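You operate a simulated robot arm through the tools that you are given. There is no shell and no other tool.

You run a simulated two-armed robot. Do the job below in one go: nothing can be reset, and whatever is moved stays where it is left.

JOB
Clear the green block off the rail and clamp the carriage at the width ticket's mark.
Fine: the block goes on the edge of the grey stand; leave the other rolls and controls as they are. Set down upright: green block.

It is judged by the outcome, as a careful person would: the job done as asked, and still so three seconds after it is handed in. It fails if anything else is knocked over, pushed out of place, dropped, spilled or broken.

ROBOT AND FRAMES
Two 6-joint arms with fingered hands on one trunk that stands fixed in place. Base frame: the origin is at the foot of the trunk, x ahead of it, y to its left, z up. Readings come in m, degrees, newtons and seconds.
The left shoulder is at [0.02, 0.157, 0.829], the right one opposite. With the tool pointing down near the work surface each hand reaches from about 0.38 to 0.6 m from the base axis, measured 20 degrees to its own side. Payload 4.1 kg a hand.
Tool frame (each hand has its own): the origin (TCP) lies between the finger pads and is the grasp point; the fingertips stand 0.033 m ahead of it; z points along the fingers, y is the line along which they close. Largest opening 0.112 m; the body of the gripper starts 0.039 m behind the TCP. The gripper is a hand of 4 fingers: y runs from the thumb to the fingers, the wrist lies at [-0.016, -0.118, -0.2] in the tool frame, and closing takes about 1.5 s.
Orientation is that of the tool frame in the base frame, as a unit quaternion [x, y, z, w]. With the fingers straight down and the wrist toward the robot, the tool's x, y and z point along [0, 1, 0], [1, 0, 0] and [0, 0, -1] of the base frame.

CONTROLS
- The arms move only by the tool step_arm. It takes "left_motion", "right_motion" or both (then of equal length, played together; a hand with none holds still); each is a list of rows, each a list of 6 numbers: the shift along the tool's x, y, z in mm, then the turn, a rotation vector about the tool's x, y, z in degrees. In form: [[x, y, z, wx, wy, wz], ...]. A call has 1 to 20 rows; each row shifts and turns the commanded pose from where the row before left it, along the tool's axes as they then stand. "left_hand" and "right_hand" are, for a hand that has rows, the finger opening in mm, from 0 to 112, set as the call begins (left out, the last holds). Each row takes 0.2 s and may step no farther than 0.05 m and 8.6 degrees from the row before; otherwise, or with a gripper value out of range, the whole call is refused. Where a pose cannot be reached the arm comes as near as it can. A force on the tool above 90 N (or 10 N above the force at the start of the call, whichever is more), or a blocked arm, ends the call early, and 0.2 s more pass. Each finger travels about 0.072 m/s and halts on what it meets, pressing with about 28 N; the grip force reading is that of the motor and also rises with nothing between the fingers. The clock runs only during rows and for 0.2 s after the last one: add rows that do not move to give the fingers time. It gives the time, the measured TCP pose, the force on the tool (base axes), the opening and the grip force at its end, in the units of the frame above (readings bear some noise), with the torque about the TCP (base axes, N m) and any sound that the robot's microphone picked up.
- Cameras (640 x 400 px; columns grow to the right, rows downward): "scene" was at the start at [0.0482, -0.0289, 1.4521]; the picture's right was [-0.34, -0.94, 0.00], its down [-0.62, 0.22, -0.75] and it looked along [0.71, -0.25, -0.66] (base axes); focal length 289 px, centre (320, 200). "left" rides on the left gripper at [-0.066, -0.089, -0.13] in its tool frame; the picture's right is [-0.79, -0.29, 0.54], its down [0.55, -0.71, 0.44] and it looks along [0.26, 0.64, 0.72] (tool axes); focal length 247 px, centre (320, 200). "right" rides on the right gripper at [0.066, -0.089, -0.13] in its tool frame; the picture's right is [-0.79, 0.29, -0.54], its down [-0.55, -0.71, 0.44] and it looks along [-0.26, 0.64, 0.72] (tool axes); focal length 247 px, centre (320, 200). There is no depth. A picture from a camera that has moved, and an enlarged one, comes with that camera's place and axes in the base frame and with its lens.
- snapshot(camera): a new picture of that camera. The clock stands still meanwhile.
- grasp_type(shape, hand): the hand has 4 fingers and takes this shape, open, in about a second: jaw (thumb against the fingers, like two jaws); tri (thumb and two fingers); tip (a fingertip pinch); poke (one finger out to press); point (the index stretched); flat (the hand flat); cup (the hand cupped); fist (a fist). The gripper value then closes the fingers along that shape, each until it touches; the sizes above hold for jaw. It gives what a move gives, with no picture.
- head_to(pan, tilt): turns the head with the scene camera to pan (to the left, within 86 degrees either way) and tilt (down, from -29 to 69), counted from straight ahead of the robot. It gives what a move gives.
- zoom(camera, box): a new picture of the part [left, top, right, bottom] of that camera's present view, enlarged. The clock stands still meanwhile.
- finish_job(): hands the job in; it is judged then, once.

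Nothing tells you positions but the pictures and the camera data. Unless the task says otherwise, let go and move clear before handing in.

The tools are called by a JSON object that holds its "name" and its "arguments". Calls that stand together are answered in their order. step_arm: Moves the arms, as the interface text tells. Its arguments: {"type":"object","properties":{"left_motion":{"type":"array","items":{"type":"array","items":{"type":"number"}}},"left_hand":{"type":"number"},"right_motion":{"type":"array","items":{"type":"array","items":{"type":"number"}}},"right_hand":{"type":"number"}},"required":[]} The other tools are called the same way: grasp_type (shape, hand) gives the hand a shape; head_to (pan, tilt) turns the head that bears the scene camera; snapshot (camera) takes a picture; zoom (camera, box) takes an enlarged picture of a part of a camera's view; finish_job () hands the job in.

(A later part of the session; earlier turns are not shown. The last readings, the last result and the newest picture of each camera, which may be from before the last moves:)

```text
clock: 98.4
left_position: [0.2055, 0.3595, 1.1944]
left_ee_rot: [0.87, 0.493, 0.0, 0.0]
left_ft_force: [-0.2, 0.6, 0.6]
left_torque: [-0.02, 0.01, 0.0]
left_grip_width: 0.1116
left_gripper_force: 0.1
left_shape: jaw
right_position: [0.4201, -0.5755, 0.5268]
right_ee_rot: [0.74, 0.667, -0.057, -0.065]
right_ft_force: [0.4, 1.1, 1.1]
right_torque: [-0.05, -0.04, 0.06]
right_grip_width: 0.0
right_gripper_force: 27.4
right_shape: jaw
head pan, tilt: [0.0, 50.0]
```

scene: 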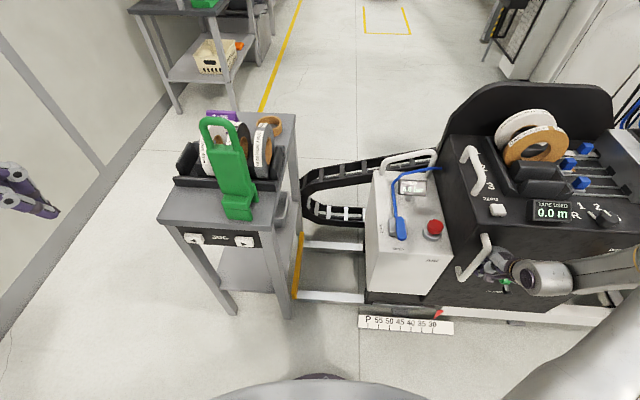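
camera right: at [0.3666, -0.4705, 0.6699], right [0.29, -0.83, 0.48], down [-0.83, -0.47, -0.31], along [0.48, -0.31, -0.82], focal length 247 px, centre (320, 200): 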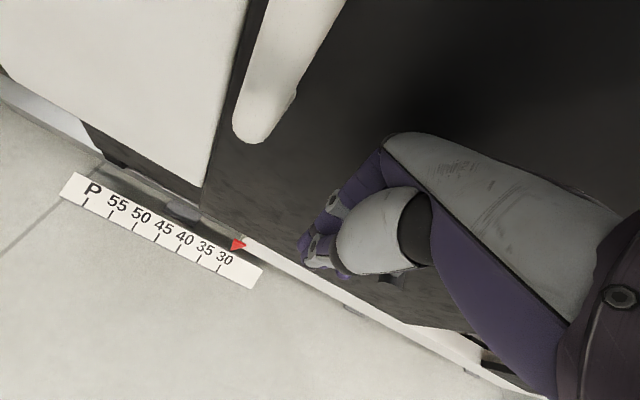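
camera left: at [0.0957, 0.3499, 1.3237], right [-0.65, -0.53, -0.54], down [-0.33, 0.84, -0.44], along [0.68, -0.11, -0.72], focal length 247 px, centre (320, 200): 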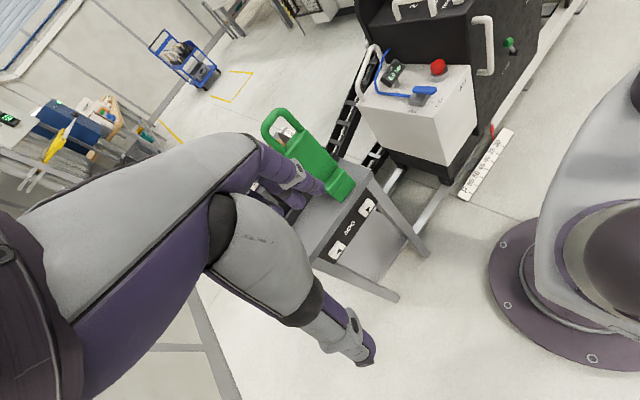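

{"name": "step_arm", "arguments": {"right_motion": [[-8, 0, 0, 0, 0, 0], [-8, 0, 0, 0, 0, 0], [-8, 0, 0, 0, 0, 0]]}}

{"name": "zoom", "arguments": {"camera": "left", "box": [470, 0, 590, 110]}}

{"name": "zoom", "arguments": {"camera": "scene", "box": [440, 230, 580, 330]}}

```text
clock: 99.2
left_position: [0.2072, 0.3597, 1.1947]
left_ee_rot: [0.87, 0.493, 0.0, 0.0]
left_ft_force: [0.4, 0.6, -0.4]
left_torque: [0.02, -0.01, -0.01]
left_grip_width: 0.1119
left_gripper_force: 0.0
left_shape: jaw
right_position: [0.4172, -0.6005, 0.5269]
right_ee_rot: [0.74, 0.667, -0.056, -0.067]
right_ft_force: [0.5, 0.5, 0.7]
right_torque: [0.0, -0.03, 0.03]
right_grip_width: 0.0
right_gripper_force: 28.1
right_shape: jaw
head pan, tilt: [0.0, 50.0]
```

```text
3.64 times, centred on (530, 55) of left
camera zoom: at [0.0957, 0.3496, 1.3238], right [-0.65, -0.53, -0.54], down [-0.33, 0.84, -0.44], along [0.68, -0.11, -0.72], focal length 898 px, centre (-444, 727)
```

zoom: 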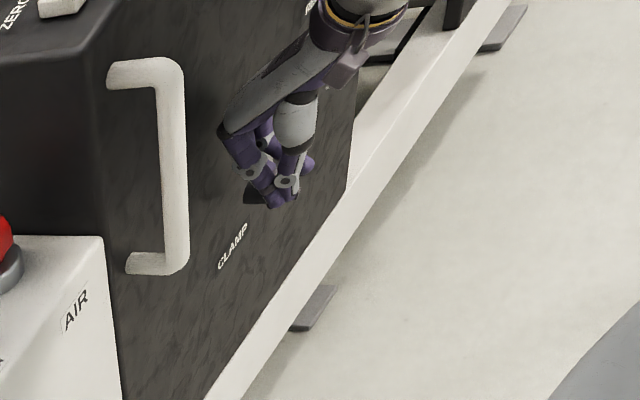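

```text
4.00 times, centred on (510, 280) of scene
camera zoom: at [0.0458, -0.0005, 1.4394], right [0.0, -1.0, 0.0], down [-0.77, 0.0, -0.64], along [0.64, 0.0, -0.77], focal length 1154 px, centre (-440, -120)
```

zoom: 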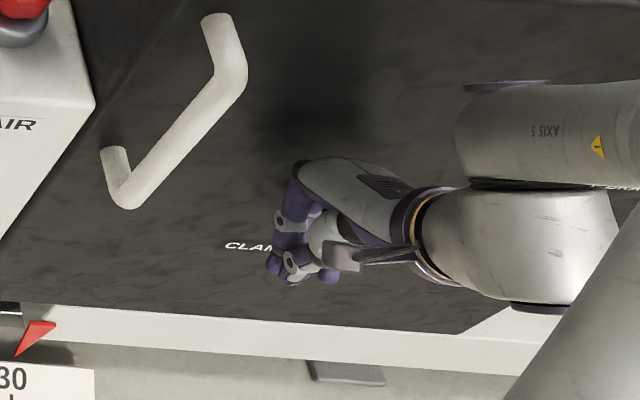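

{"name": "step_arm", "arguments": {"right_motion": [[-10, 0, 0, 0, 0, 0], [-10, 0, 0, 0, 0, 0], [0, -30, 5, 0, 0, 0], [0, -30, 5, 0, 0, 0]]}}

{"name": "zoom", "arguments": {"camera": "left", "box": [470, 0, 590, 110]}}

{"name": "zoom", "arguments": {"camera": "scene", "box": [440, 230, 580, 330]}}

{"name": "snapshot", "arguments": {"camera": "right"}}

```text
clock: 100.2
left_position: [0.2067, 0.359, 1.1944]
left_ee_rot: [0.87, 0.493, 0.0, 0.0]
left_ft_force: [-0.5, 0.4, 0.1]
left_torque: [-0.01, 0.03, -0.01]
left_grip_width: 0.1117
left_gripper_force: 0.0
left_shape: jaw
right_position: [0.3535, -0.6136, 0.5282]
right_ee_rot: [0.74, 0.667, -0.055, -0.065]
right_ft_force: [-0.2, 0.2, 0.6]
right_torque: [-0.06, -0.01, -0.01]
right_grip_width: 0.0
right_gripper_force: 28.1
right_shape: jaw
head pan, tilt: [0.0, 50.0]
```

```text
3.64 times, centred on (530, 55) of left
camera zoom: at [0.0959, 0.3497, 1.3237], right [-0.65, -0.53, -0.54], down [-0.33, 0.84, -0.44], along [0.68, -0.11, -0.72], focal length 898 px, centre (-444, 727)
```

zoom: 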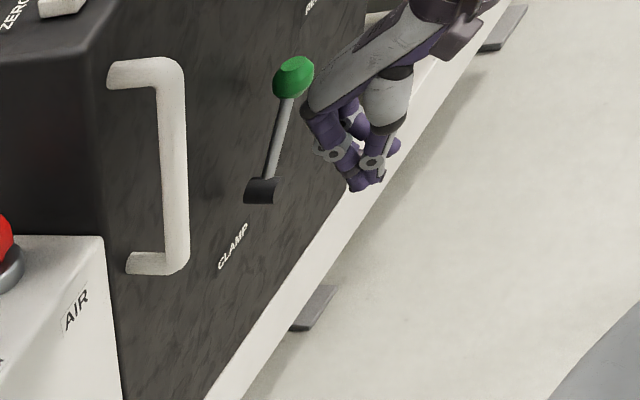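

```text
4.00 times, centred on (510, 280) of scene
camera zoom: at [0.046, -0.0005, 1.4394], right [0.0, -1.0, 0.0], down [-0.77, 0.0, -0.64], along [0.64, 0.0, -0.77], focal length 1154 px, centre (-440, -120)
```

zoom: 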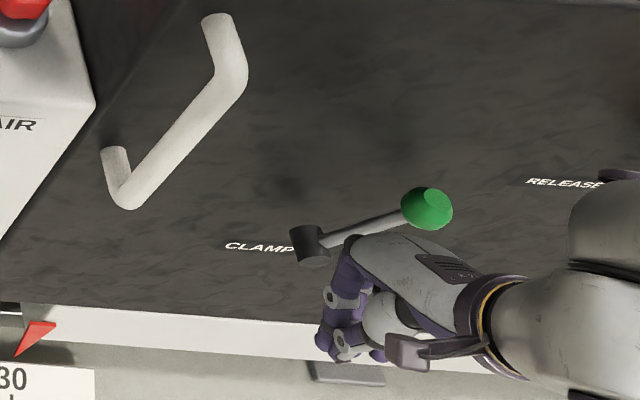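

```text
taken
camera right: at [0.2965, -0.5434, 0.6724], right [0.29, -0.83, 0.48], down [-0.83, -0.47, -0.31], along [0.48, -0.31, -0.82], focal length 247 px, centre (320, 200)
```

right: 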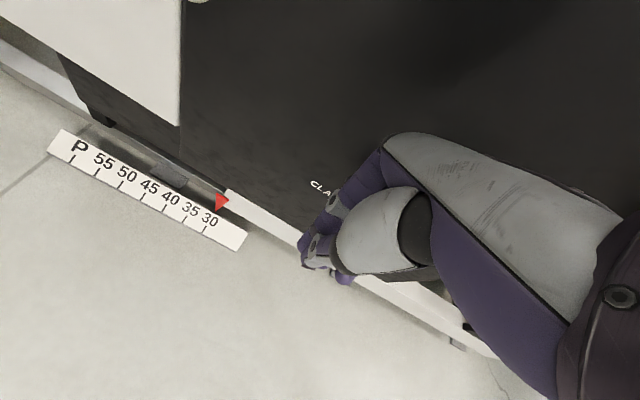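

The lever swung over easily and now points right. I'll try pushing the carriage again from the right side of the handle.

{"name": "step_arm", "arguments": {"right_motion": [[0, -6, -36, 0, 0, 0], [0, -6, -36, 0, 0, 0], [0, -6, -36, 0, 0, 0], [30, 0, 0, 0, 0, 0], [30, 0, 0, 0, 0, 0], [32, 0, 0, 0, 0, 0], [0, 28, -5, 0, 0, 0], [0, 28, -5, 0, 0, 0], [0, 24, -4, 0, 0, 0]]}}

{"name": "step_arm", "arguments": {"right_motion": [[8, 0, 0, 0, 0, 0], [8, 0, 0, 0, 0, 0], [8, 0, 0, 0, 0, 0], [6, 0, 0, 0, 0, 0], [6, 0, 0, 0, 0, 0], [5, 0, 0, 0, 0, 0]]}}

{"name": "snapshot", "arguments": {"camera": "right"}}

{"name": "snapshot", "arguments": {"camera": "scene"}}

```text
clock: 102.2
left_position: [0.2063, 0.3603, 1.1937]
left_ee_rot: [0.871, 0.491, 0.001, 0.0]
left_ft_force: [-0.3, -0.4, 0.3]
left_torque: [0.0, 0.01, -0.02]
left_grip_width: 0.1119
left_gripper_force: 0.0
left_shape: jaw
right_position: [0.4343, -0.5296, 0.6359]
right_ee_rot: [0.742, 0.664, -0.056, -0.074]
right_ft_force: [-75.9, 10.4, 20.7]
right_torque: [-0.99, -5.54, -0.7]
right_grip_width: 0.0001
right_gripper_force: 27.8
right_shape: jaw
head pan, tilt: [0.0, 50.0]
```

```text
clock: 102.7
left_position: [0.2045, 0.3607, 1.194]
left_ee_rot: [0.869, 0.494, 0.0, 0.001]
left_ft_force: [-0.4, -1.3, 0.0]
left_torque: [0.0, -0.02, 0.0]
left_grip_width: 0.112
left_gripper_force: 0.1
left_shape: jaw
right_position: [0.4355, -0.5213, 0.6334]
right_ee_rot: [0.745, 0.661, -0.058, -0.075]
right_ft_force: [-41.6, -0.4, 10.4]
right_torque: [-0.15, -2.94, -0.76]
right_grip_width: 0.0001
right_gripper_force: 27.9
right_shape: jaw
head pan, tilt: [0.0, 50.0]
stopped in row 2 (right hand): the force on the tool passed its limit at 92 N (the readings are from after the stop); the commanded pose is now the measured one
```

```text
taken
camera right: at [0.3807, -0.4513, 0.779], right [0.29, -0.84, 0.46], down [-0.84, -0.45, -0.3], along [0.46, -0.3, -0.83], focal length 247 px, centre (320, 200)
```

right: 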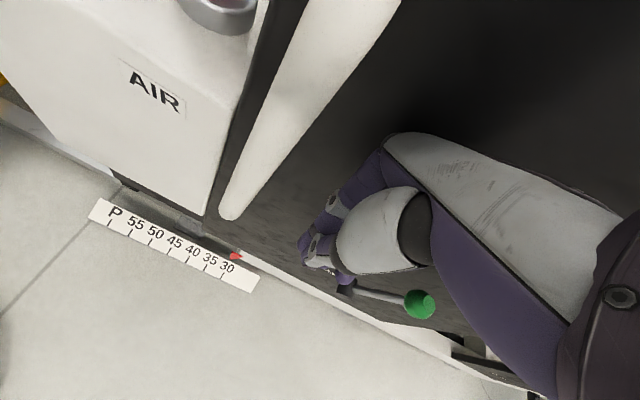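

```text
taken
```

scene: 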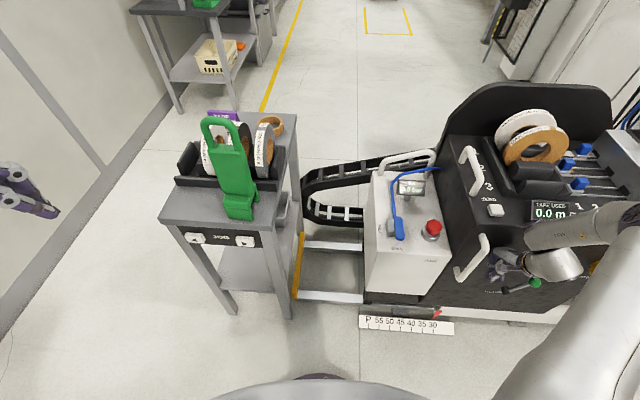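

I pressed too far into the panel; I'll ease back 18 mm and push only sideways.

{"name": "step_arm", "arguments": {"right_motion": [[0, -9, 2, 0, 0, 0], [0, -9, 2, 0, 0, 0], [0, 0, 0, 0, 0, 0]]}}

{"name": "step_arm", "arguments": {"right_motion": [[8, 0, 0, 0, 0, 0], [8, 0, 0, 0, 0, 0], [6, 0, 0, 0, 0, 0], [6, 0, 0, 0, 0, 0], [5, 0, 0, 0, 0, 0]]}}

{"name": "zoom", "arguments": {"camera": "scene", "box": [340, 200, 500, 350]}}

```text
clock: 103.5
left_position: [0.206, 0.3601, 1.1944]
left_ee_rot: [0.87, 0.493, 0.0, 0.0]
left_ft_force: [0.6, -1.1, -1.3]
left_torque: [0.01, 0.01, -0.01]
left_grip_width: 0.1117
left_gripper_force: 0.0
left_shape: jaw
right_position: [0.4215, -0.5195, 0.6341]
right_ee_rot: [0.743, 0.663, -0.058, -0.072]
right_ft_force: [-0.3, 0.6, -0.7]
right_torque: [0.02, 0.0, 0.0]
right_grip_width: 0.0
right_gripper_force: 28.3
right_shape: jaw
head pan, tilt: [0.0, 50.0]
```

```text
clock: 104.7
left_position: [0.2057, 0.3593, 1.1936]
left_ee_rot: [0.87, 0.494, 0.0, 0.0]
left_ft_force: [1.1, 0.5, -0.2]
left_torque: [0.01, -0.01, 0.02]
left_grip_width: 0.1118
left_gripper_force: 0.1
left_shape: jaw
right_position: [0.4251, -0.4868, 0.6344]
right_ee_rot: [0.744, 0.662, -0.058, -0.07]
right_ft_force: [-0.2, 0.2, 0.1]
right_torque: [0.05, 0.01, -0.01]
right_grip_width: 0.0001
right_gripper_force: 28.3
right_shape: jaw
head pan, tilt: [0.0, 50.0]
```

```text
2.67 times, centred on (420, 275) of scene
camera zoom: at [0.0458, -0.0006, 1.4394], right [0.0, -1.0, 0.0], down [-0.77, 0.0, -0.64], along [0.64, 0.0, -0.77], focal length 770 px, centre (53, 0)
```

zoom: 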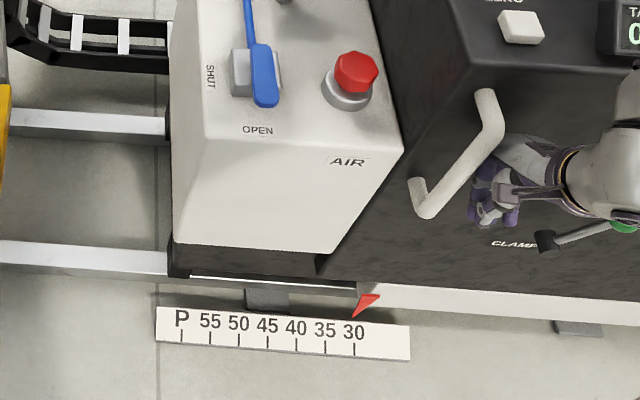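

{"name": "step_arm", "arguments": {"right_motion": [[5, 0, 0, 0, 0, 0], [5, 0, 0, 0, 0, 0], [5, 0, 0, 0, 0, 0]]}}

{"name": "zoom", "arguments": {"camera": "scene", "box": [340, 200, 500, 350]}}

```text
clock: 105.5
left_position: [0.206, 0.3609, 1.1933]
left_ee_rot: [0.87, 0.494, 0.0, -0.001]
left_ft_force: [-0.8, 1.8, 0.3]
left_torque: [0.0, 0.01, 0.02]
left_grip_width: 0.1118
left_gripper_force: 0.1
left_shape: jaw
right_position: [0.4265, -0.4708, 0.6338]
right_ee_rot: [0.743, 0.663, -0.057, -0.073]
right_ft_force: [-0.2, 0.8, 0.2]
right_torque: [0.03, 0.01, 0.0]
right_grip_width: 0.0
right_gripper_force: 28.2
right_shape: jaw
head pan, tilt: [0.0, 50.0]
```

```text
2.67 times, centred on (420, 275) of scene
camera zoom: at [0.0458, -0.0005, 1.4394], right [0.0, -1.0, 0.0], down [-0.77, 0.0, -0.64], along [0.64, 0.0, -0.77], focal length 770 px, centre (53, 0)
```

zoom: 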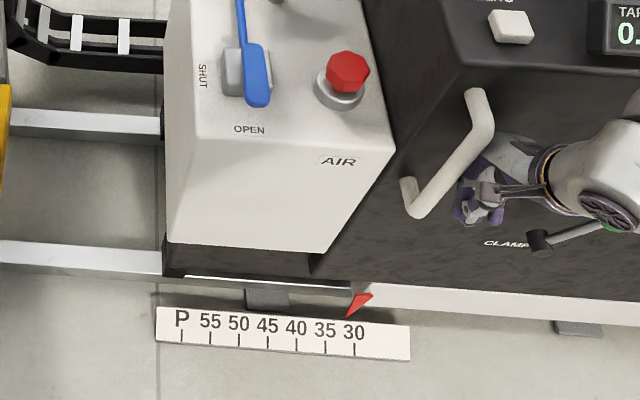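

The carriage now rolls freely, so the clamp had been on. I'll keep pushing it slowly toward the 45 mark.

{"name": "step_arm", "arguments": {"right_motion": [[7, 0, 0, 0, 0, 0], [7, 0, 0, 0, 0, 0], [7, 0, 0, 0, 0, 0], [7, 0, 0, 0, 0, 0], [7, 0, 0, 0, 0, 0], [7, 0, 0, 0, 0, 0], [6, 0, 0, 0, 0, 0], [5, 0, 0, 0, 0, 0], [4, 0, 0, 0, 0, 0], [3, 0, 0, 0, 0, 0]]}}

{"name": "zoom", "arguments": {"camera": "scene", "box": [340, 200, 500, 350]}}

{"name": "snapshot", "arguments": {"camera": "left"}}

```text
clock: 107.7
left_position: [0.2064, 0.358, 1.1947]
left_ee_rot: [0.87, 0.493, 0.0, 0.0]
left_ft_force: [-0.2, -0.5, 0.1]
left_torque: [0.01, 0.01, -0.03]
left_grip_width: 0.1117
left_gripper_force: 0.1
left_shape: jaw
right_position: [0.4402, -0.436, 0.6442]
right_ee_rot: [0.738, 0.667, -0.055, -0.083]
right_ft_force: [-32.6, 6.5, -8.4]
right_torque: [-0.29, -1.35, -0.1]
right_grip_width: 0.0
right_gripper_force: 28.2
right_shape: jaw
right hand out of reach, approached as far as the arm can: row 3, 4, 5, 6, 7, 8, 10
head pan, tilt: [0.0, 50.0]
```

```text
2.67 times, centred on (420, 275) of scene
camera zoom: at [0.0451, -0.0006, 1.4394], right [0.0, -1.0, 0.0], down [-0.77, 0.0, -0.64], along [0.64, 0.0, -0.77], focal length 770 px, centre (53, 0)
```

zoom: 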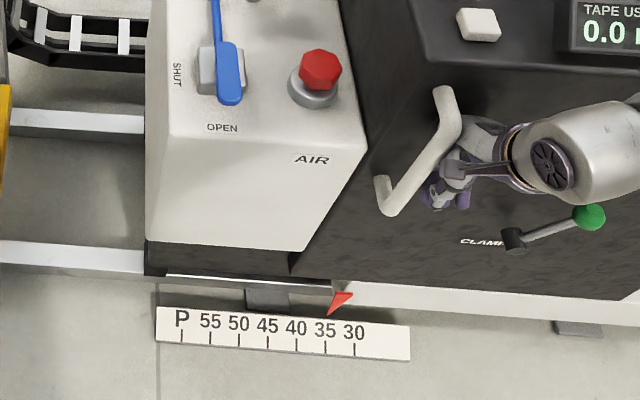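

```text
taken
camera left: at [0.095, 0.3496, 1.3238], right [-0.65, -0.53, -0.54], down [-0.33, 0.84, -0.44], along [0.68, -0.11, -0.72], focal length 247 px, centre (320, 200)
```

left: 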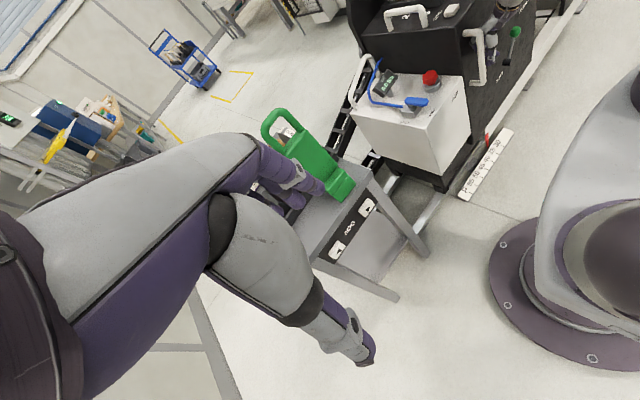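

The pointer is near 35 and moving well, but the wrist is at a limit again. I'll back off a little, tilt and yaw the hand more, and continue.

{"name": "step_arm", "arguments": {"right_motion": [[-6, -10, 2, 0, 0, 0], [-4, -12, 2, 0, 0, 0], [0, 0, 0, 7, 0, 0], [0, 0, 0, 0, 0, 8], [0, 0, 0, 0, 0, 6], [0, 0, 0, 0, 0, 0]]}}

{"name": "snapshot", "arguments": {"camera": "right"}}

{"name": "zoom", "arguments": {"camera": "scene", "box": [380, 190, 560, 330]}}

{"name": "zoom", "arguments": {"camera": "left", "box": [430, 0, 570, 120]}}

```text
clock: 109.1
left_position: [0.2077, 0.3594, 1.1944]
left_ee_rot: [0.87, 0.493, 0.001, -0.001]
left_ft_force: [-1.0, 0.0, 0.3]
left_torque: [0.0, 0.0, -0.01]
left_grip_width: 0.1117
left_gripper_force: 0.0
left_shape: jaw
right_position: [0.4202, -0.4422, 0.6425]
right_ee_rot: [0.813, 0.562, -0.112, -0.103]
right_ft_force: [0.2, 0.0, 0.1]
right_torque: [-0.02, -0.01, 0.01]
right_grip_width: 0.0
right_gripper_force: 28.0
right_shape: jaw
right hand out of reach, approached as far as the arm can: row 1, 2, 3
head pan, tilt: [0.0, 50.0]
```

```text
taken
camera right: at [0.4024, -0.3555, 0.7882], right [0.14, -0.86, 0.48], down [-0.95, -0.25, -0.17], along [0.27, -0.43, -0.86], focal length 247 px, centre (320, 200)
```

right: 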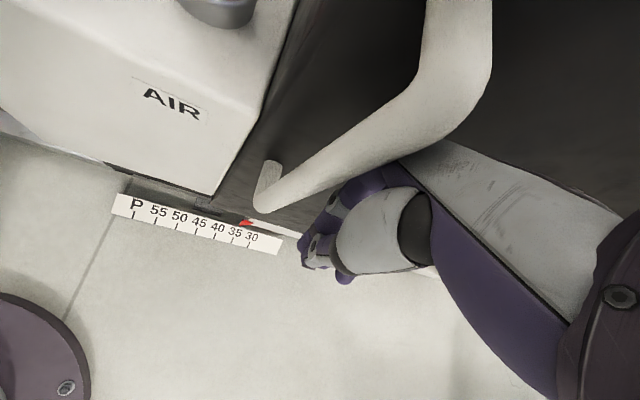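

```text
2.86 times, centred on (470, 260) of scene
camera zoom: at [0.0458, -0.0006, 1.4394], right [0.0, -1.0, 0.0], down [-0.77, 0.0, -0.64], along [0.64, 0.0, -0.77], focal length 825 px, centre (-109, 29)
```

zoom: 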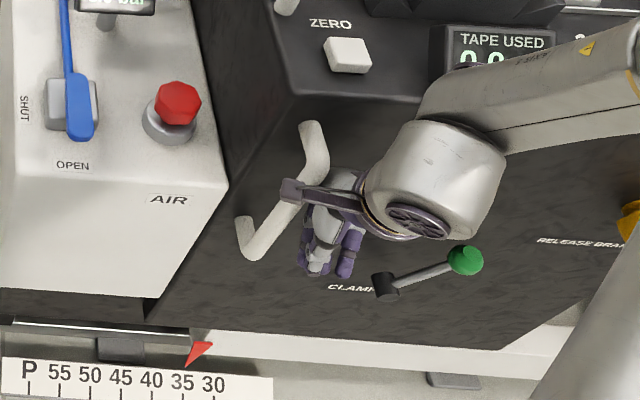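

```text
3.33 times, centred on (500, 60) of left
camera zoom: at [0.0957, 0.3495, 1.3238], right [-0.65, -0.53, -0.54], down [-0.33, 0.84, -0.44], along [0.68, -0.11, -0.72], focal length 823 px, centre (-280, 667)
```

zoom: 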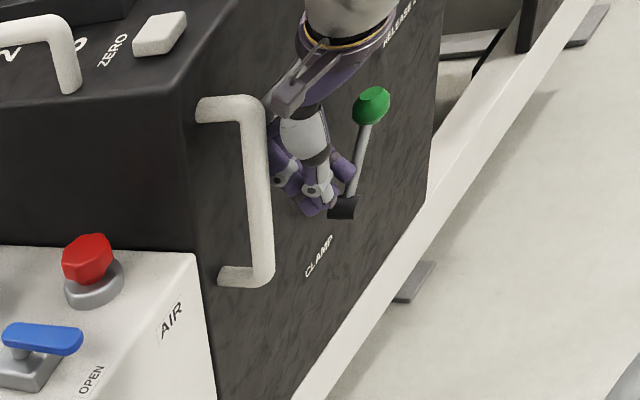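

{"name": "step_arm", "arguments": {"right_motion": [[7.75, -1.9, 0.6, 0, 0, 0], [7.75, -1.9, 0.6, 0, 0, 0], [7.75, -1.9, 0.6, 0, 0, 0], [7.75, -1.9, 0.6, 0, 0, 0], [5.8, -1.4, 0.4, 0, 0, 0], [3.9, -0.9, 0.3, 0, 0, 0]]}}

{"name": "zoom", "arguments": {"camera": "scene", "box": [340, 190, 520, 350]}}

{"name": "snapshot", "arguments": {"camera": "right"}}

```text
clock: 110.5
left_position: [0.2057, 0.3585, 1.193]
left_ee_rot: [0.87, 0.493, 0.0, 0.0]
left_ft_force: [0.7, 0.2, 0.0]
left_torque: [-0.02, -0.02, 0.0]
left_grip_width: 0.1116
left_gripper_force: 0.1
left_shape: jaw
right_position: [0.4241, -0.3983, 0.6396]
right_ee_rot: [0.812, 0.563, -0.111, -0.104]
right_ft_force: [-1.6, -0.9, -0.2]
right_torque: [0.09, -0.1, -0.01]
right_grip_width: 0.0
right_gripper_force: 27.5
right_shape: jaw
head pan, tilt: [0.0, 50.0]
```

```text
2.50 times, centred on (430, 270) of scene
camera zoom: at [0.0458, -0.0006, 1.4394], right [0.0, -1.0, 0.0], down [-0.77, 0.0, -0.64], along [0.64, 0.0, -0.77], focal length 722 px, centre (45, 25)
```

zoom: 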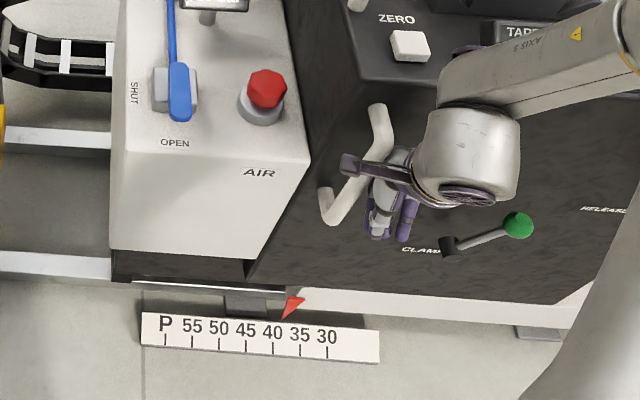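

```text
taken
camera right: at [0.4063, -0.3126, 0.7851], right [0.15, -0.87, 0.48], down [-0.95, -0.26, -0.17], along [0.27, -0.43, -0.86], focal length 247 px, centre (320, 200)
```

right: 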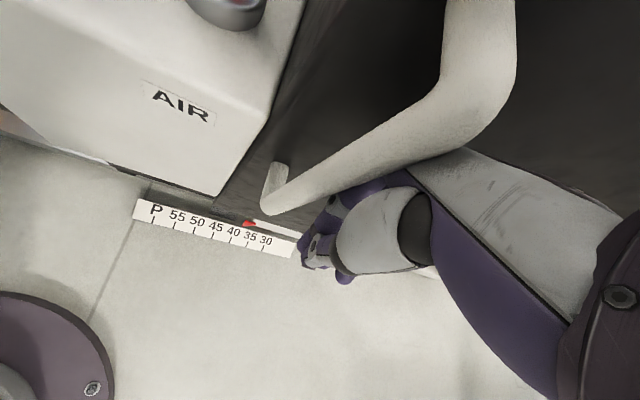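

{"name": "step_arm", "arguments": {"right_motion": [[7.75, -1.9, 0.6, 0, 0, 0], [7.75, -1.9, 0.6, 0, 0, 0], [7.75, -1.9, 0.6, 0, 0, 0], [7.75, -1.9, 0.6, 0, 0, 0], [5.8, -1.4, 0.4, 0, 0, 0], [3.9, -0.9, 0.3, 0, 0, 0]]}}

{"name": "zoom", "arguments": {"camera": "scene", "box": [350, 290, 450, 350]}}

{"name": "zoom", "arguments": {"camera": "left", "box": [440, 110, 540, 210]}}

```text
clock: 111.9
left_position: [0.2048, 0.3608, 1.1938]
left_ee_rot: [0.87, 0.494, 0.0, 0.0]
left_ft_force: [0.7, -0.6, -0.2]
left_torque: [-0.01, 0.02, -0.03]
left_grip_width: 0.1119
left_gripper_force: 0.1
left_shape: jaw
right_position: [0.4295, -0.357, 0.6367]
right_ee_rot: [0.813, 0.563, -0.111, -0.104]
right_ft_force: [0.5, -0.4, 0.0]
right_torque: [0.04, -0.01, -0.02]
right_grip_width: 0.0002
right_gripper_force: 28.0
right_shape: jaw
head pan, tilt: [0.0, 50.0]
```

```text
6.40 times, centred on (400, 320) of scene
camera zoom: at [0.0458, -0.0006, 1.4394], right [0.0, -1.0, 0.0], down [-0.77, 0.0, -0.64], along [0.64, 0.0, -0.77], focal length 1847 px, centre (-192, -568)
```

zoom: 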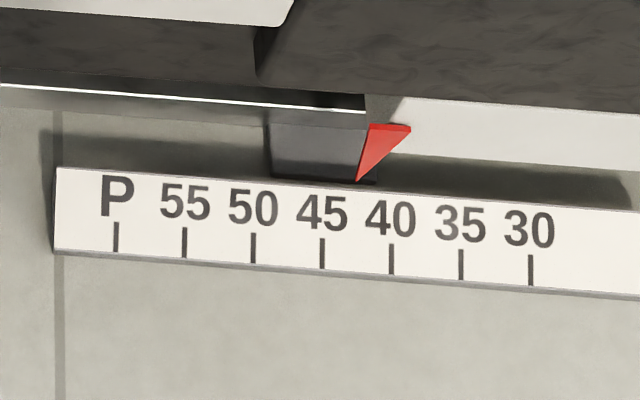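

```text
4.00 times, centred on (490, 160) of left
camera zoom: at [0.0957, 0.3495, 1.3238], right [-0.65, -0.53, -0.54], down [-0.33, 0.84, -0.44], along [0.68, -0.11, -0.72], focal length 988 px, centre (-360, 360)
```

zoom: 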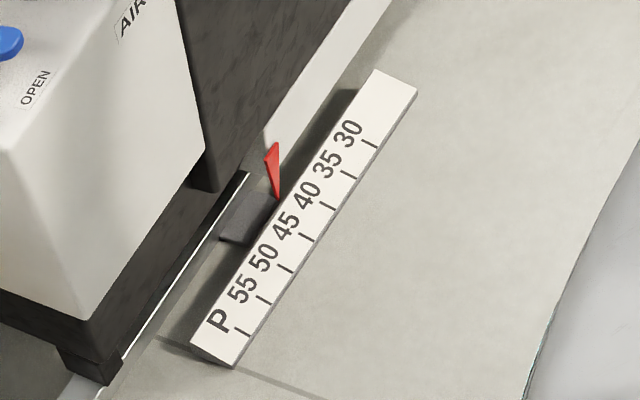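

The pointer reads about 42. I'll push roughly 2 cm more, then check the alignment from closer cameras.

{"name": "step_arm", "arguments": {"right_motion": [[5.8, -1.4, 0.4, 0, 0, 0], [5.8, -1.4, 0.4, 0, 0, 0], [4, -1, 0.3, 0, 0, 0], [2.5, -0.6, 0.2, 0, 0, 0], [0, 0, 0, 0, 0, 0]]}}

{"name": "zoom", "arguments": {"camera": "scene", "box": [350, 290, 450, 350]}}

{"name": "zoom", "arguments": {"camera": "left", "box": [460, 130, 520, 190]}}

{"name": "snapshot", "arguments": {"camera": "right"}}

```text
clock: 113.1
left_position: [0.2057, 0.3611, 1.1949]
left_ee_rot: [0.87, 0.493, 0.0, 0.0]
left_ft_force: [-1.3, 0.3, 0.1]
left_torque: [0.03, -0.01, 0.01]
left_grip_width: 0.1116
left_gripper_force: 0.1
left_shape: jaw
right_position: [0.4307, -0.3385, 0.6348]
right_ee_rot: [0.813, 0.562, -0.112, -0.104]
right_ft_force: [-0.6, 0.2, 0.6]
right_torque: [-0.02, -0.04, 0.05]
right_grip_width: 0.0
right_gripper_force: 28.4
right_shape: jaw
head pan, tilt: [0.0, 50.0]
```

```text
6.40 times, centred on (400, 320) of scene
camera zoom: at [0.0458, -0.0006, 1.4394], right [0.0, -1.0, 0.0], down [-0.77, 0.0, -0.64], along [0.64, 0.0, -0.77], focal length 1847 px, centre (-192, -568)
```

zoom: 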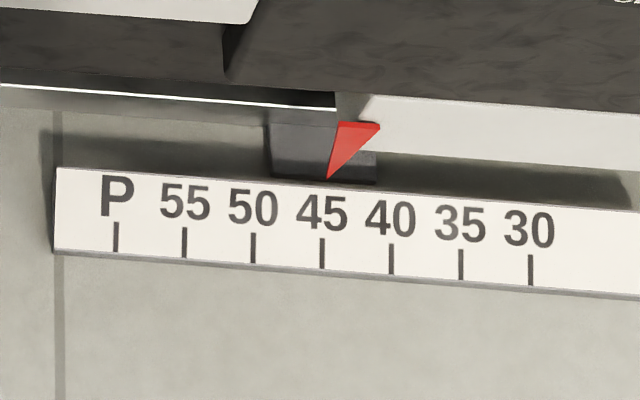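

```text
6.67 times, centred on (490, 160) of left
camera zoom: at [0.0957, 0.3496, 1.3238], right [-0.65, -0.53, -0.54], down [-0.33, 0.84, -0.44], along [0.68, -0.11, -0.72], focal length 1646 px, centre (-813, 467)
```

zoom: 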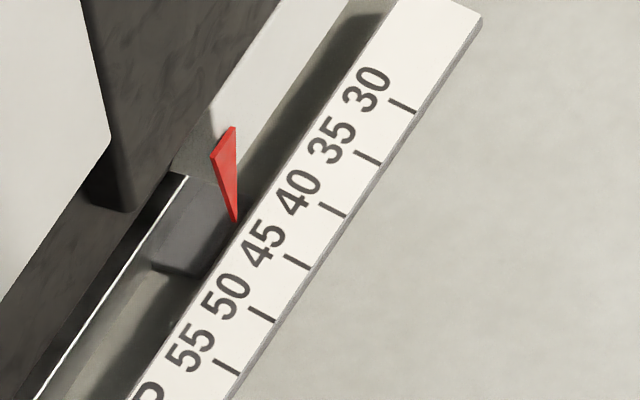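

```text
taken
camera right: at [0.4124, -0.2528, 0.7809], right [0.14, -0.87, 0.48], down [-0.95, -0.25, -0.17], along [0.27, -0.43, -0.86], focal length 247 px, centre (320, 200)
```

right: 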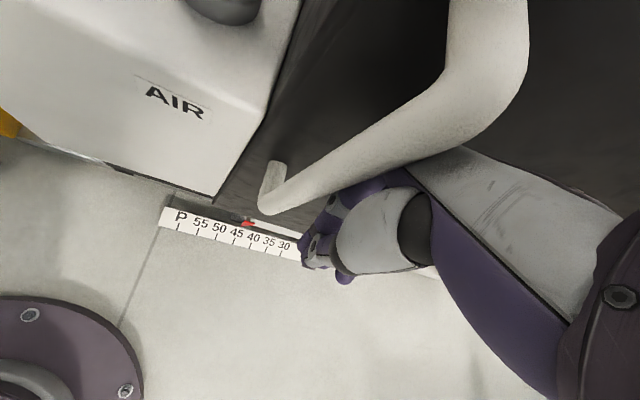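

The two cameras put the pointer near 44.3, but there's parallax. I'll draw the right hand back so its camera sits square in front of the 45 mark for a true reading.

{"name": "step_arm", "arguments": {"right_motion": [[-4, -20, 6, 0, 0, 0], [0, -28, 8, 0, 0, 0], [-38, 9, -3, 0, 0, 0], [-38, 9, -3, 0, 0, 0], [-38, 9, -3, 0, 0, 0], [0, 0, 0, 0, 0, 0]]}}

{"name": "snapshot", "arguments": {"camera": "right"}}

{"name": "zoom", "arguments": {"camera": "scene", "box": [350, 290, 450, 350]}}

```text
clock: 114.5
left_position: [0.2062, 0.3602, 1.1937]
left_ee_rot: [0.87, 0.493, 0.0, 0.0]
left_ft_force: [1.1, 0.1, 0.0]
left_torque: [0.0, -0.02, 0.01]
left_grip_width: 0.1119
left_gripper_force: 0.0
left_shape: jaw
right_position: [0.368, -0.4408, 0.6446]
right_ee_rot: [0.813, 0.562, -0.111, -0.103]
right_ft_force: [0.7, -0.7, 0.2]
right_torque: [-0.02, 0.0, 0.01]
right_grip_width: 0.0002
right_gripper_force: 28.0
right_shape: jaw
head pan, tilt: [0.0, 50.0]
```

```text
taken
camera right: at [0.3502, -0.3562, 0.7905], right [0.14, -0.87, 0.48], down [-0.95, -0.25, -0.17], along [0.27, -0.43, -0.86], focal length 247 px, centre (320, 200)
```

right: 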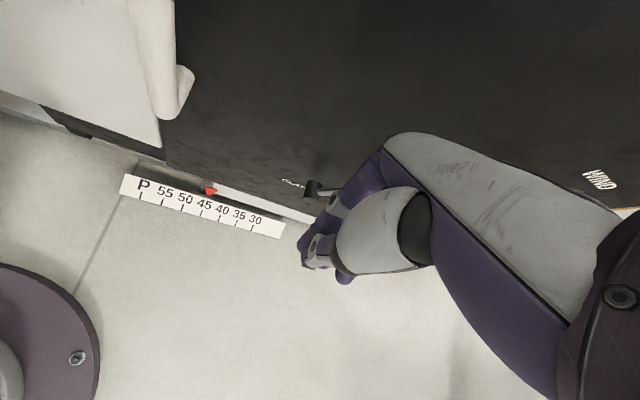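

```text
6.40 times, centred on (400, 320) of scene
camera zoom: at [0.0458, -0.0005, 1.4394], right [0.0, -1.0, 0.0], down [-0.77, 0.0, -0.64], along [0.64, 0.0, -0.77], focal length 1847 px, centre (-192, -568)
```

zoom: 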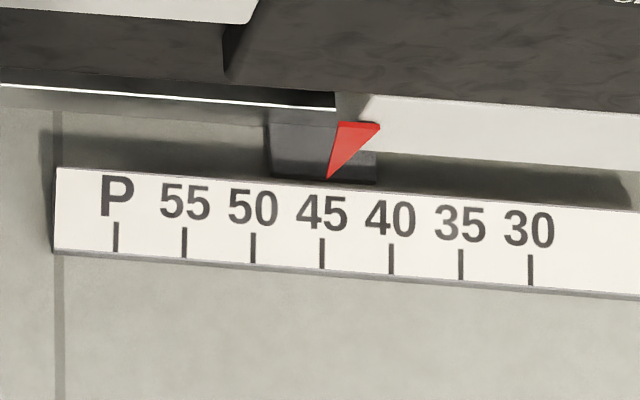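

{"name": "zoom", "arguments": {"camera": "right", "box": [165, 165, 245, 235]}}

```text
5.71 times, centred on (205, 200) of right
camera zoom: at [0.3502, -0.3562, 0.7905], right [0.14, -0.87, 0.48], down [-0.95, -0.25, -0.17], along [0.27, -0.43, -0.86], focal length 1411 px, centre (977, 200)
```

zoom: 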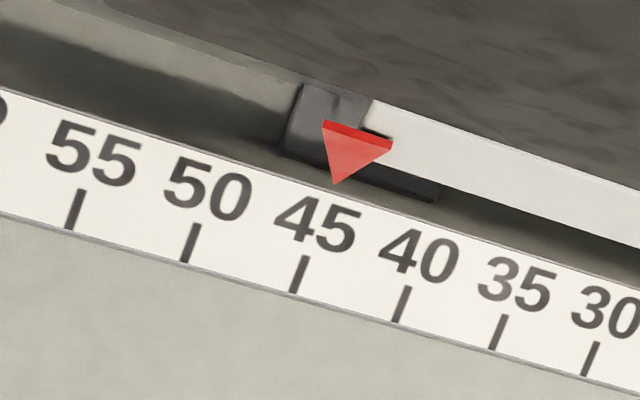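

From square-on, the pointer sits right at the 45 tick (about 45.0, and the other views agree). Now I'll locate the clamp knob to swing it back to its clamped, left-leaning position.

{"name": "zoom", "arguments": {"camera": "scene", "box": [420, 220, 540, 310]}}

{"name": "zoom", "arguments": {"camera": "left", "box": [440, 0, 560, 110]}}

```text
4.44 times, centred on (480, 265) of scene
camera zoom: at [0.0458, -0.0005, 1.4394], right [0.0, -1.0, 0.0], down [-0.77, 0.0, -0.64], along [0.64, 0.0, -0.77], focal length 1283 px, centre (-391, -89)
```

zoom: 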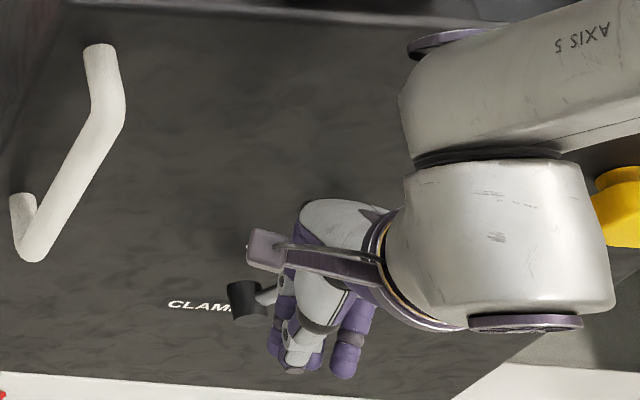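

```text
3.64 times, centred on (500, 55) of left
camera zoom: at [0.0957, 0.3496, 1.3237], right [-0.65, -0.53, -0.54], down [-0.33, 0.84, -0.44], along [0.68, -0.11, -0.72], focal length 898 px, centre (-334, 727)
```

zoom: 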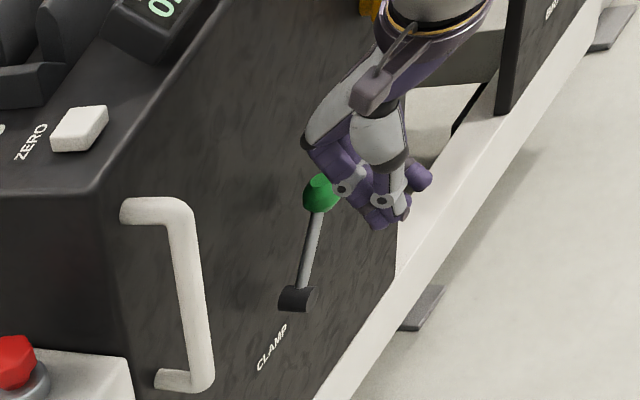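

The lever swings about ±30° and snaps over centre. I'll bring the hand round to the right side of the knob.

{"name": "step_arm", "arguments": {"right_motion": [[-20, -5, 0, -7, 0, 0], [-30, 0, 0, 0, 0, -7], [-30, 0, 0, 0, 0, -7], [-35, 0, 0, 0, 0, 0], [-35, 0, 0, 0, 0, 0], [-25, 0, 0, 0, 0, 0], [0, 5.8, 33, 0, 0, 0], [0, 5.8, 33, 0, 0, 0], [0, 5.8, 33, 0, 0, 0]]}}

{"name": "zoom", "arguments": {"camera": "scene", "box": [420, 220, 580, 340]}}

{"name": "zoom", "arguments": {"camera": "left", "box": [440, 0, 580, 120]}}

```text
clock: 116.5
left_position: [0.2058, 0.3608, 1.1938]
left_ee_rot: [0.87, 0.494, 0.0, 0.0]
left_ft_force: [0.0, 0.4, 0.1]
left_torque: [-0.03, -0.04, 0.0]
left_grip_width: 0.112
left_gripper_force: 0.0
left_shape: jaw
right_position: [0.3304, -0.6138, 0.5532]
right_ee_rot: [0.742, 0.664, -0.069, -0.063]
right_ft_force: [-0.4, 0.5, 0.5]
right_torque: [-0.03, 0.01, 0.01]
right_grip_width: 0.0
right_gripper_force: 27.8
right_shape: jaw
head pan, tilt: [0.0, 50.0]
```

```text
3.33 times, centred on (500, 280) of scene
camera zoom: at [0.0457, -0.0004, 1.4394], right [0.0, -1.0, 0.0], down [-0.77, 0.0, -0.64], along [0.64, 0.0, -0.77], focal length 962 px, centre (-280, -67)
```

zoom: 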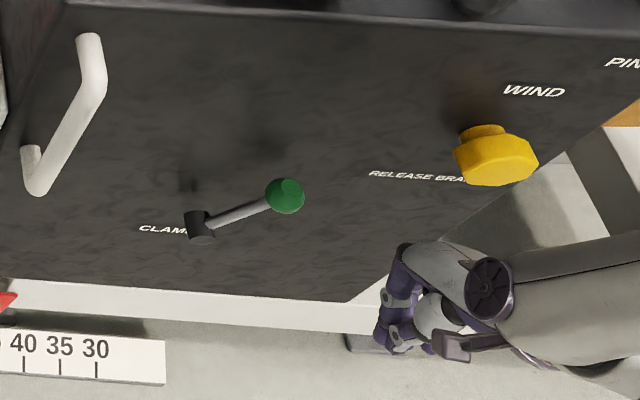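

```text
3.33 times, centred on (510, 60) of left
camera zoom: at [0.0957, 0.3498, 1.3237], right [-0.65, -0.53, -0.54], down [-0.33, 0.84, -0.44], along [0.68, -0.11, -0.72], focal length 823 px, centre (-313, 667)
```

zoom: 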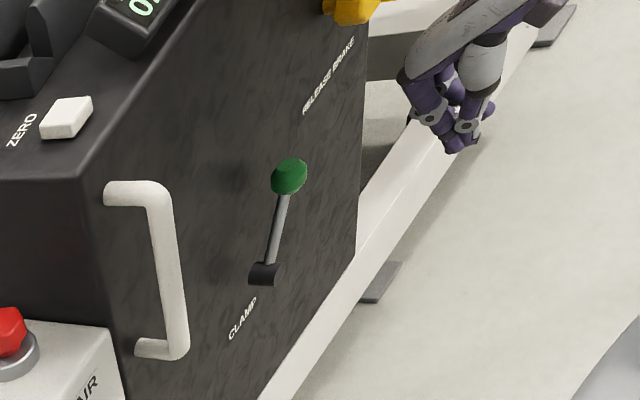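

{"name": "step_arm", "arguments": {"right_motion": [[0, 23, 1.7, 0, 0, 0], [0, 23, 1.7, 0, 0, 0], [0, 23, 1.7, 0, 0, 0], [0, 22, 1.7, 0, 0, 0]]}}

{"name": "zoom", "arguments": {"camera": "scene", "box": [420, 220, 580, 340]}}

{"name": "zoom", "arguments": {"camera": "left", "box": [440, 0, 580, 120]}}

```text
clock: 117.5
left_position: [0.2054, 0.3603, 1.1941]
left_ee_rot: [0.87, 0.493, 0.0, 0.0]
left_ft_force: [-0.1, -0.3, 0.3]
left_torque: [-0.01, 0.0, -0.03]
left_grip_width: 0.1117
left_gripper_force: 0.0
left_shape: jaw
right_position: [0.4159, -0.6227, 0.5283]
right_ee_rot: [0.742, 0.664, -0.071, -0.063]
right_ft_force: [-0.2, -0.2, 0.4]
right_torque: [0.02, -0.02, 0.01]
right_grip_width: 0.0
right_gripper_force: 28.0
right_shape: jaw
head pan, tilt: [0.0, 50.0]
```

```text
3.33 times, centred on (500, 280) of scene
camera zoom: at [0.0457, -0.0006, 1.4394], right [0.0, -1.0, 0.0], down [-0.77, 0.0, -0.64], along [0.64, 0.0, -0.77], focal length 962 px, centre (-280, -67)
```

zoom: 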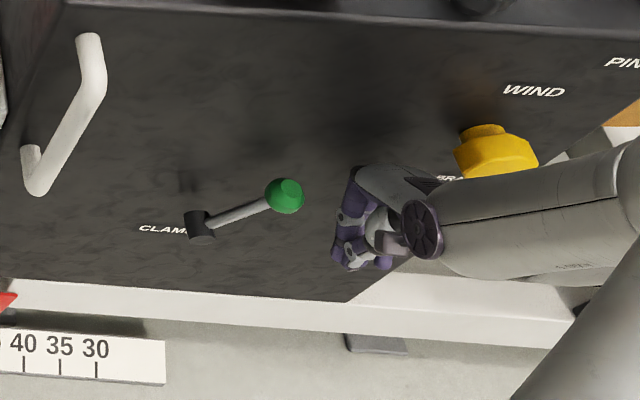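

```text
3.33 times, centred on (510, 60) of left
camera zoom: at [0.0956, 0.3496, 1.3238], right [-0.65, -0.53, -0.54], down [-0.33, 0.84, -0.44], along [0.68, -0.11, -0.72], focal length 823 px, centre (-313, 667)
```

zoom: 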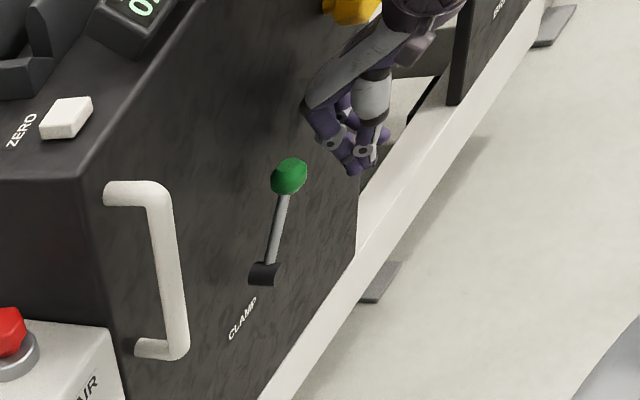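

{"name": "step_arm", "arguments": {"right_motion": [[8, 0, 0, 0, 0, 0], [8, 0, 0, 0, 0, 0], [8, 0, 0, 0, 0, 0], [6, 0, 0, 0, 0, 0], [6, 0, 0, 0, 0, 0]]}}

{"name": "zoom", "arguments": {"camera": "scene", "box": [350, 220, 580, 350]}}

{"name": "zoom", "arguments": {"camera": "left", "box": [440, 0, 580, 120]}}

```text
clock: 118.7
left_position: [0.2059, 0.3605, 1.1931]
left_ee_rot: [0.87, 0.493, 0.0, 0.0]
left_ft_force: [0.3, 0.0, 0.2]
left_torque: [0.01, 0.0, 0.01]
left_grip_width: 0.1119
left_gripper_force: 0.0
left_shape: jaw
right_position: [0.4215, -0.5859, 0.5285]
right_ee_rot: [0.742, 0.664, -0.069, -0.064]
right_ft_force: [0.8, -0.3, 0.8]
right_torque: [0.02, -0.02, 0.01]
right_grip_width: 0.0001
right_gripper_force: 27.8
right_shape: jaw
head pan, tilt: [0.0, 50.0]
```

```text
2.78 times, centred on (465, 285) of scene
camera zoom: at [0.0458, -0.0007, 1.4394], right [0.0, -1.0, 0.0], down [-0.77, 0.0, -0.64], along [0.64, 0.0, -0.77], focal length 803 px, centre (-84, -36)
```

zoom: 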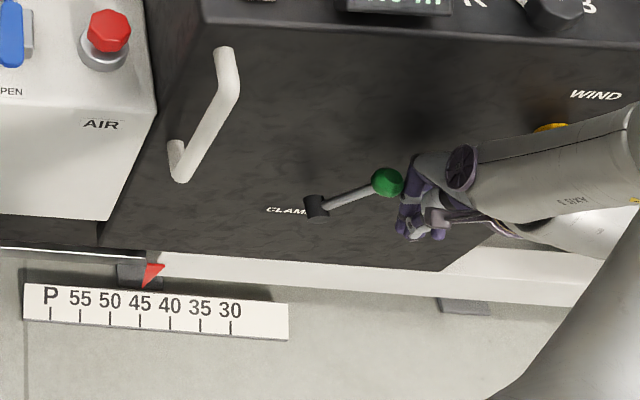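

```text
3.33 times, centred on (510, 60) of left
camera zoom: at [0.0958, 0.3495, 1.3238], right [-0.65, -0.53, -0.54], down [-0.33, 0.84, -0.44], along [0.68, -0.11, -0.72], focal length 823 px, centre (-313, 667)
```

zoom: 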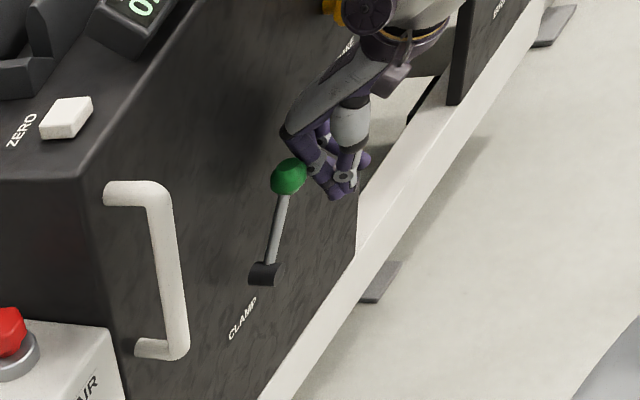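

{"name": "step_arm", "arguments": {"right_motion": [[6, 0, 0, 0, 0, 0], [6, 0, 0, 0, 0, 0], [6, 0, 0, 0, 0, 0]]}}

{"name": "zoom", "arguments": {"camera": "scene", "box": [350, 220, 580, 350]}}

{"name": "zoom", "arguments": {"camera": "left", "box": [440, 0, 580, 120]}}

```text
clock: 119.5
left_position: [0.2052, 0.3588, 1.1935]
left_ee_rot: [0.87, 0.493, 0.0, -0.001]
left_ft_force: [-0.1, -0.1, 0.7]
left_torque: [0.01, -0.01, 0.01]
left_grip_width: 0.1116
left_gripper_force: 0.1
left_shape: jaw
right_position: [0.4221, -0.568, 0.5263]
right_ee_rot: [0.742, 0.664, -0.069, -0.064]
right_ft_force: [-0.2, -2.7, 1.2]
right_torque: [0.12, -0.1, -0.06]
right_grip_width: 0.0
right_gripper_force: 28.3
right_shape: jaw
head pan, tilt: [0.0, 50.0]
```

```text
2.78 times, centred on (465, 285) of scene
camera zoom: at [0.0457, -0.0006, 1.4394], right [0.0, -1.0, 0.0], down [-0.77, 0.0, -0.64], along [0.64, 0.0, -0.77], focal length 803 px, centre (-84, -36)
```

zoom: 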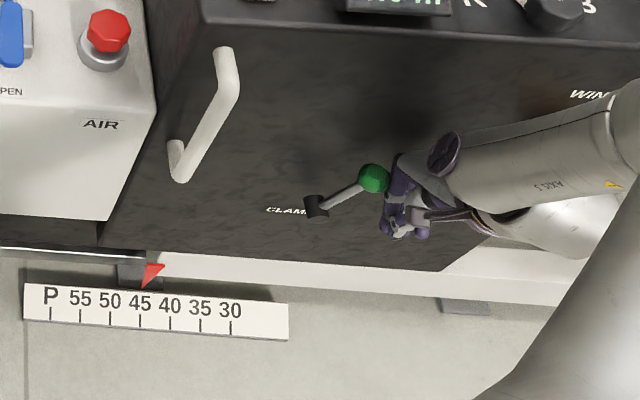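

```text
3.33 times, centred on (510, 60) of left
camera zoom: at [0.0956, 0.3495, 1.3238], right [-0.65, -0.53, -0.54], down [-0.33, 0.84, -0.44], along [0.68, -0.11, -0.72], focal length 823 px, centre (-313, 667)
```

zoom: 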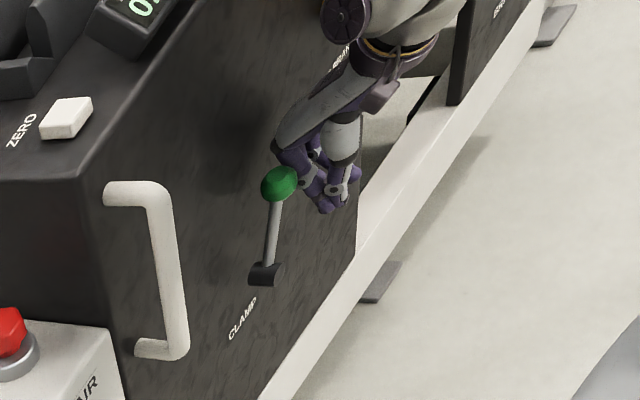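

{"name": "step_arm", "arguments": {"right_motion": [[6, 0, 0, 0, 0, 0], [6, 0, 0, 0, 0, 0], [6, 0, 0, 0, 0, 0]]}}

{"name": "zoom", "arguments": {"camera": "scene", "box": [350, 220, 580, 350]}}

{"name": "snapshot", "arguments": {"camera": "scene"}}

```text
clock: 120.3
left_position: [0.2058, 0.3594, 1.1942]
left_ee_rot: [0.87, 0.493, 0.0, 0.0]
left_ft_force: [-0.5, -0.4, 0.3]
left_torque: [-0.01, -0.02, -0.01]
left_grip_width: 0.1118
left_gripper_force: 0.1
left_shape: jaw
right_position: [0.425, -0.5487, 0.5259]
right_ee_rot: [0.742, 0.664, -0.07, -0.063]
right_ft_force: [-0.1, -0.9, 0.1]
right_torque: [0.0, -0.06, -0.04]
right_grip_width: 0.0
right_gripper_force: 27.9
right_shape: jaw
head pan, tilt: [0.0, 50.0]
```

```text
2.78 times, centred on (465, 285) of scene
camera zoom: at [0.0458, -0.0006, 1.4394], right [0.0, -1.0, 0.0], down [-0.77, 0.0, -0.64], along [0.64, 0.0, -0.77], focal length 803 px, centre (-84, -36)
```

zoom: 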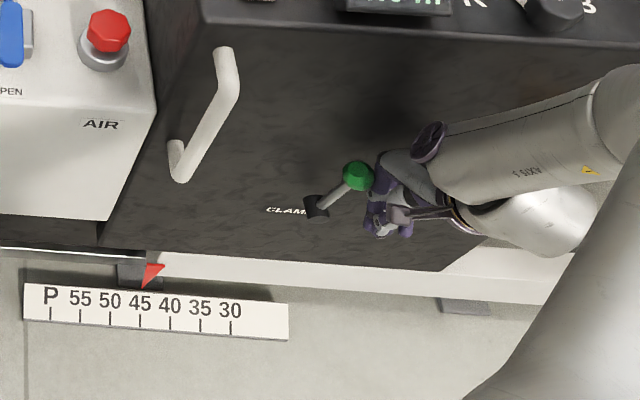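

```text
taken
```

scene: 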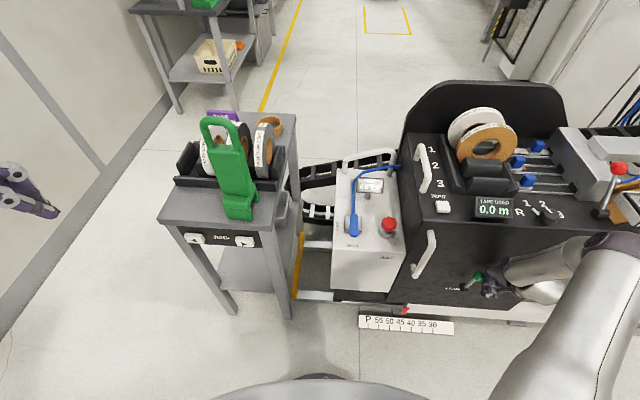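

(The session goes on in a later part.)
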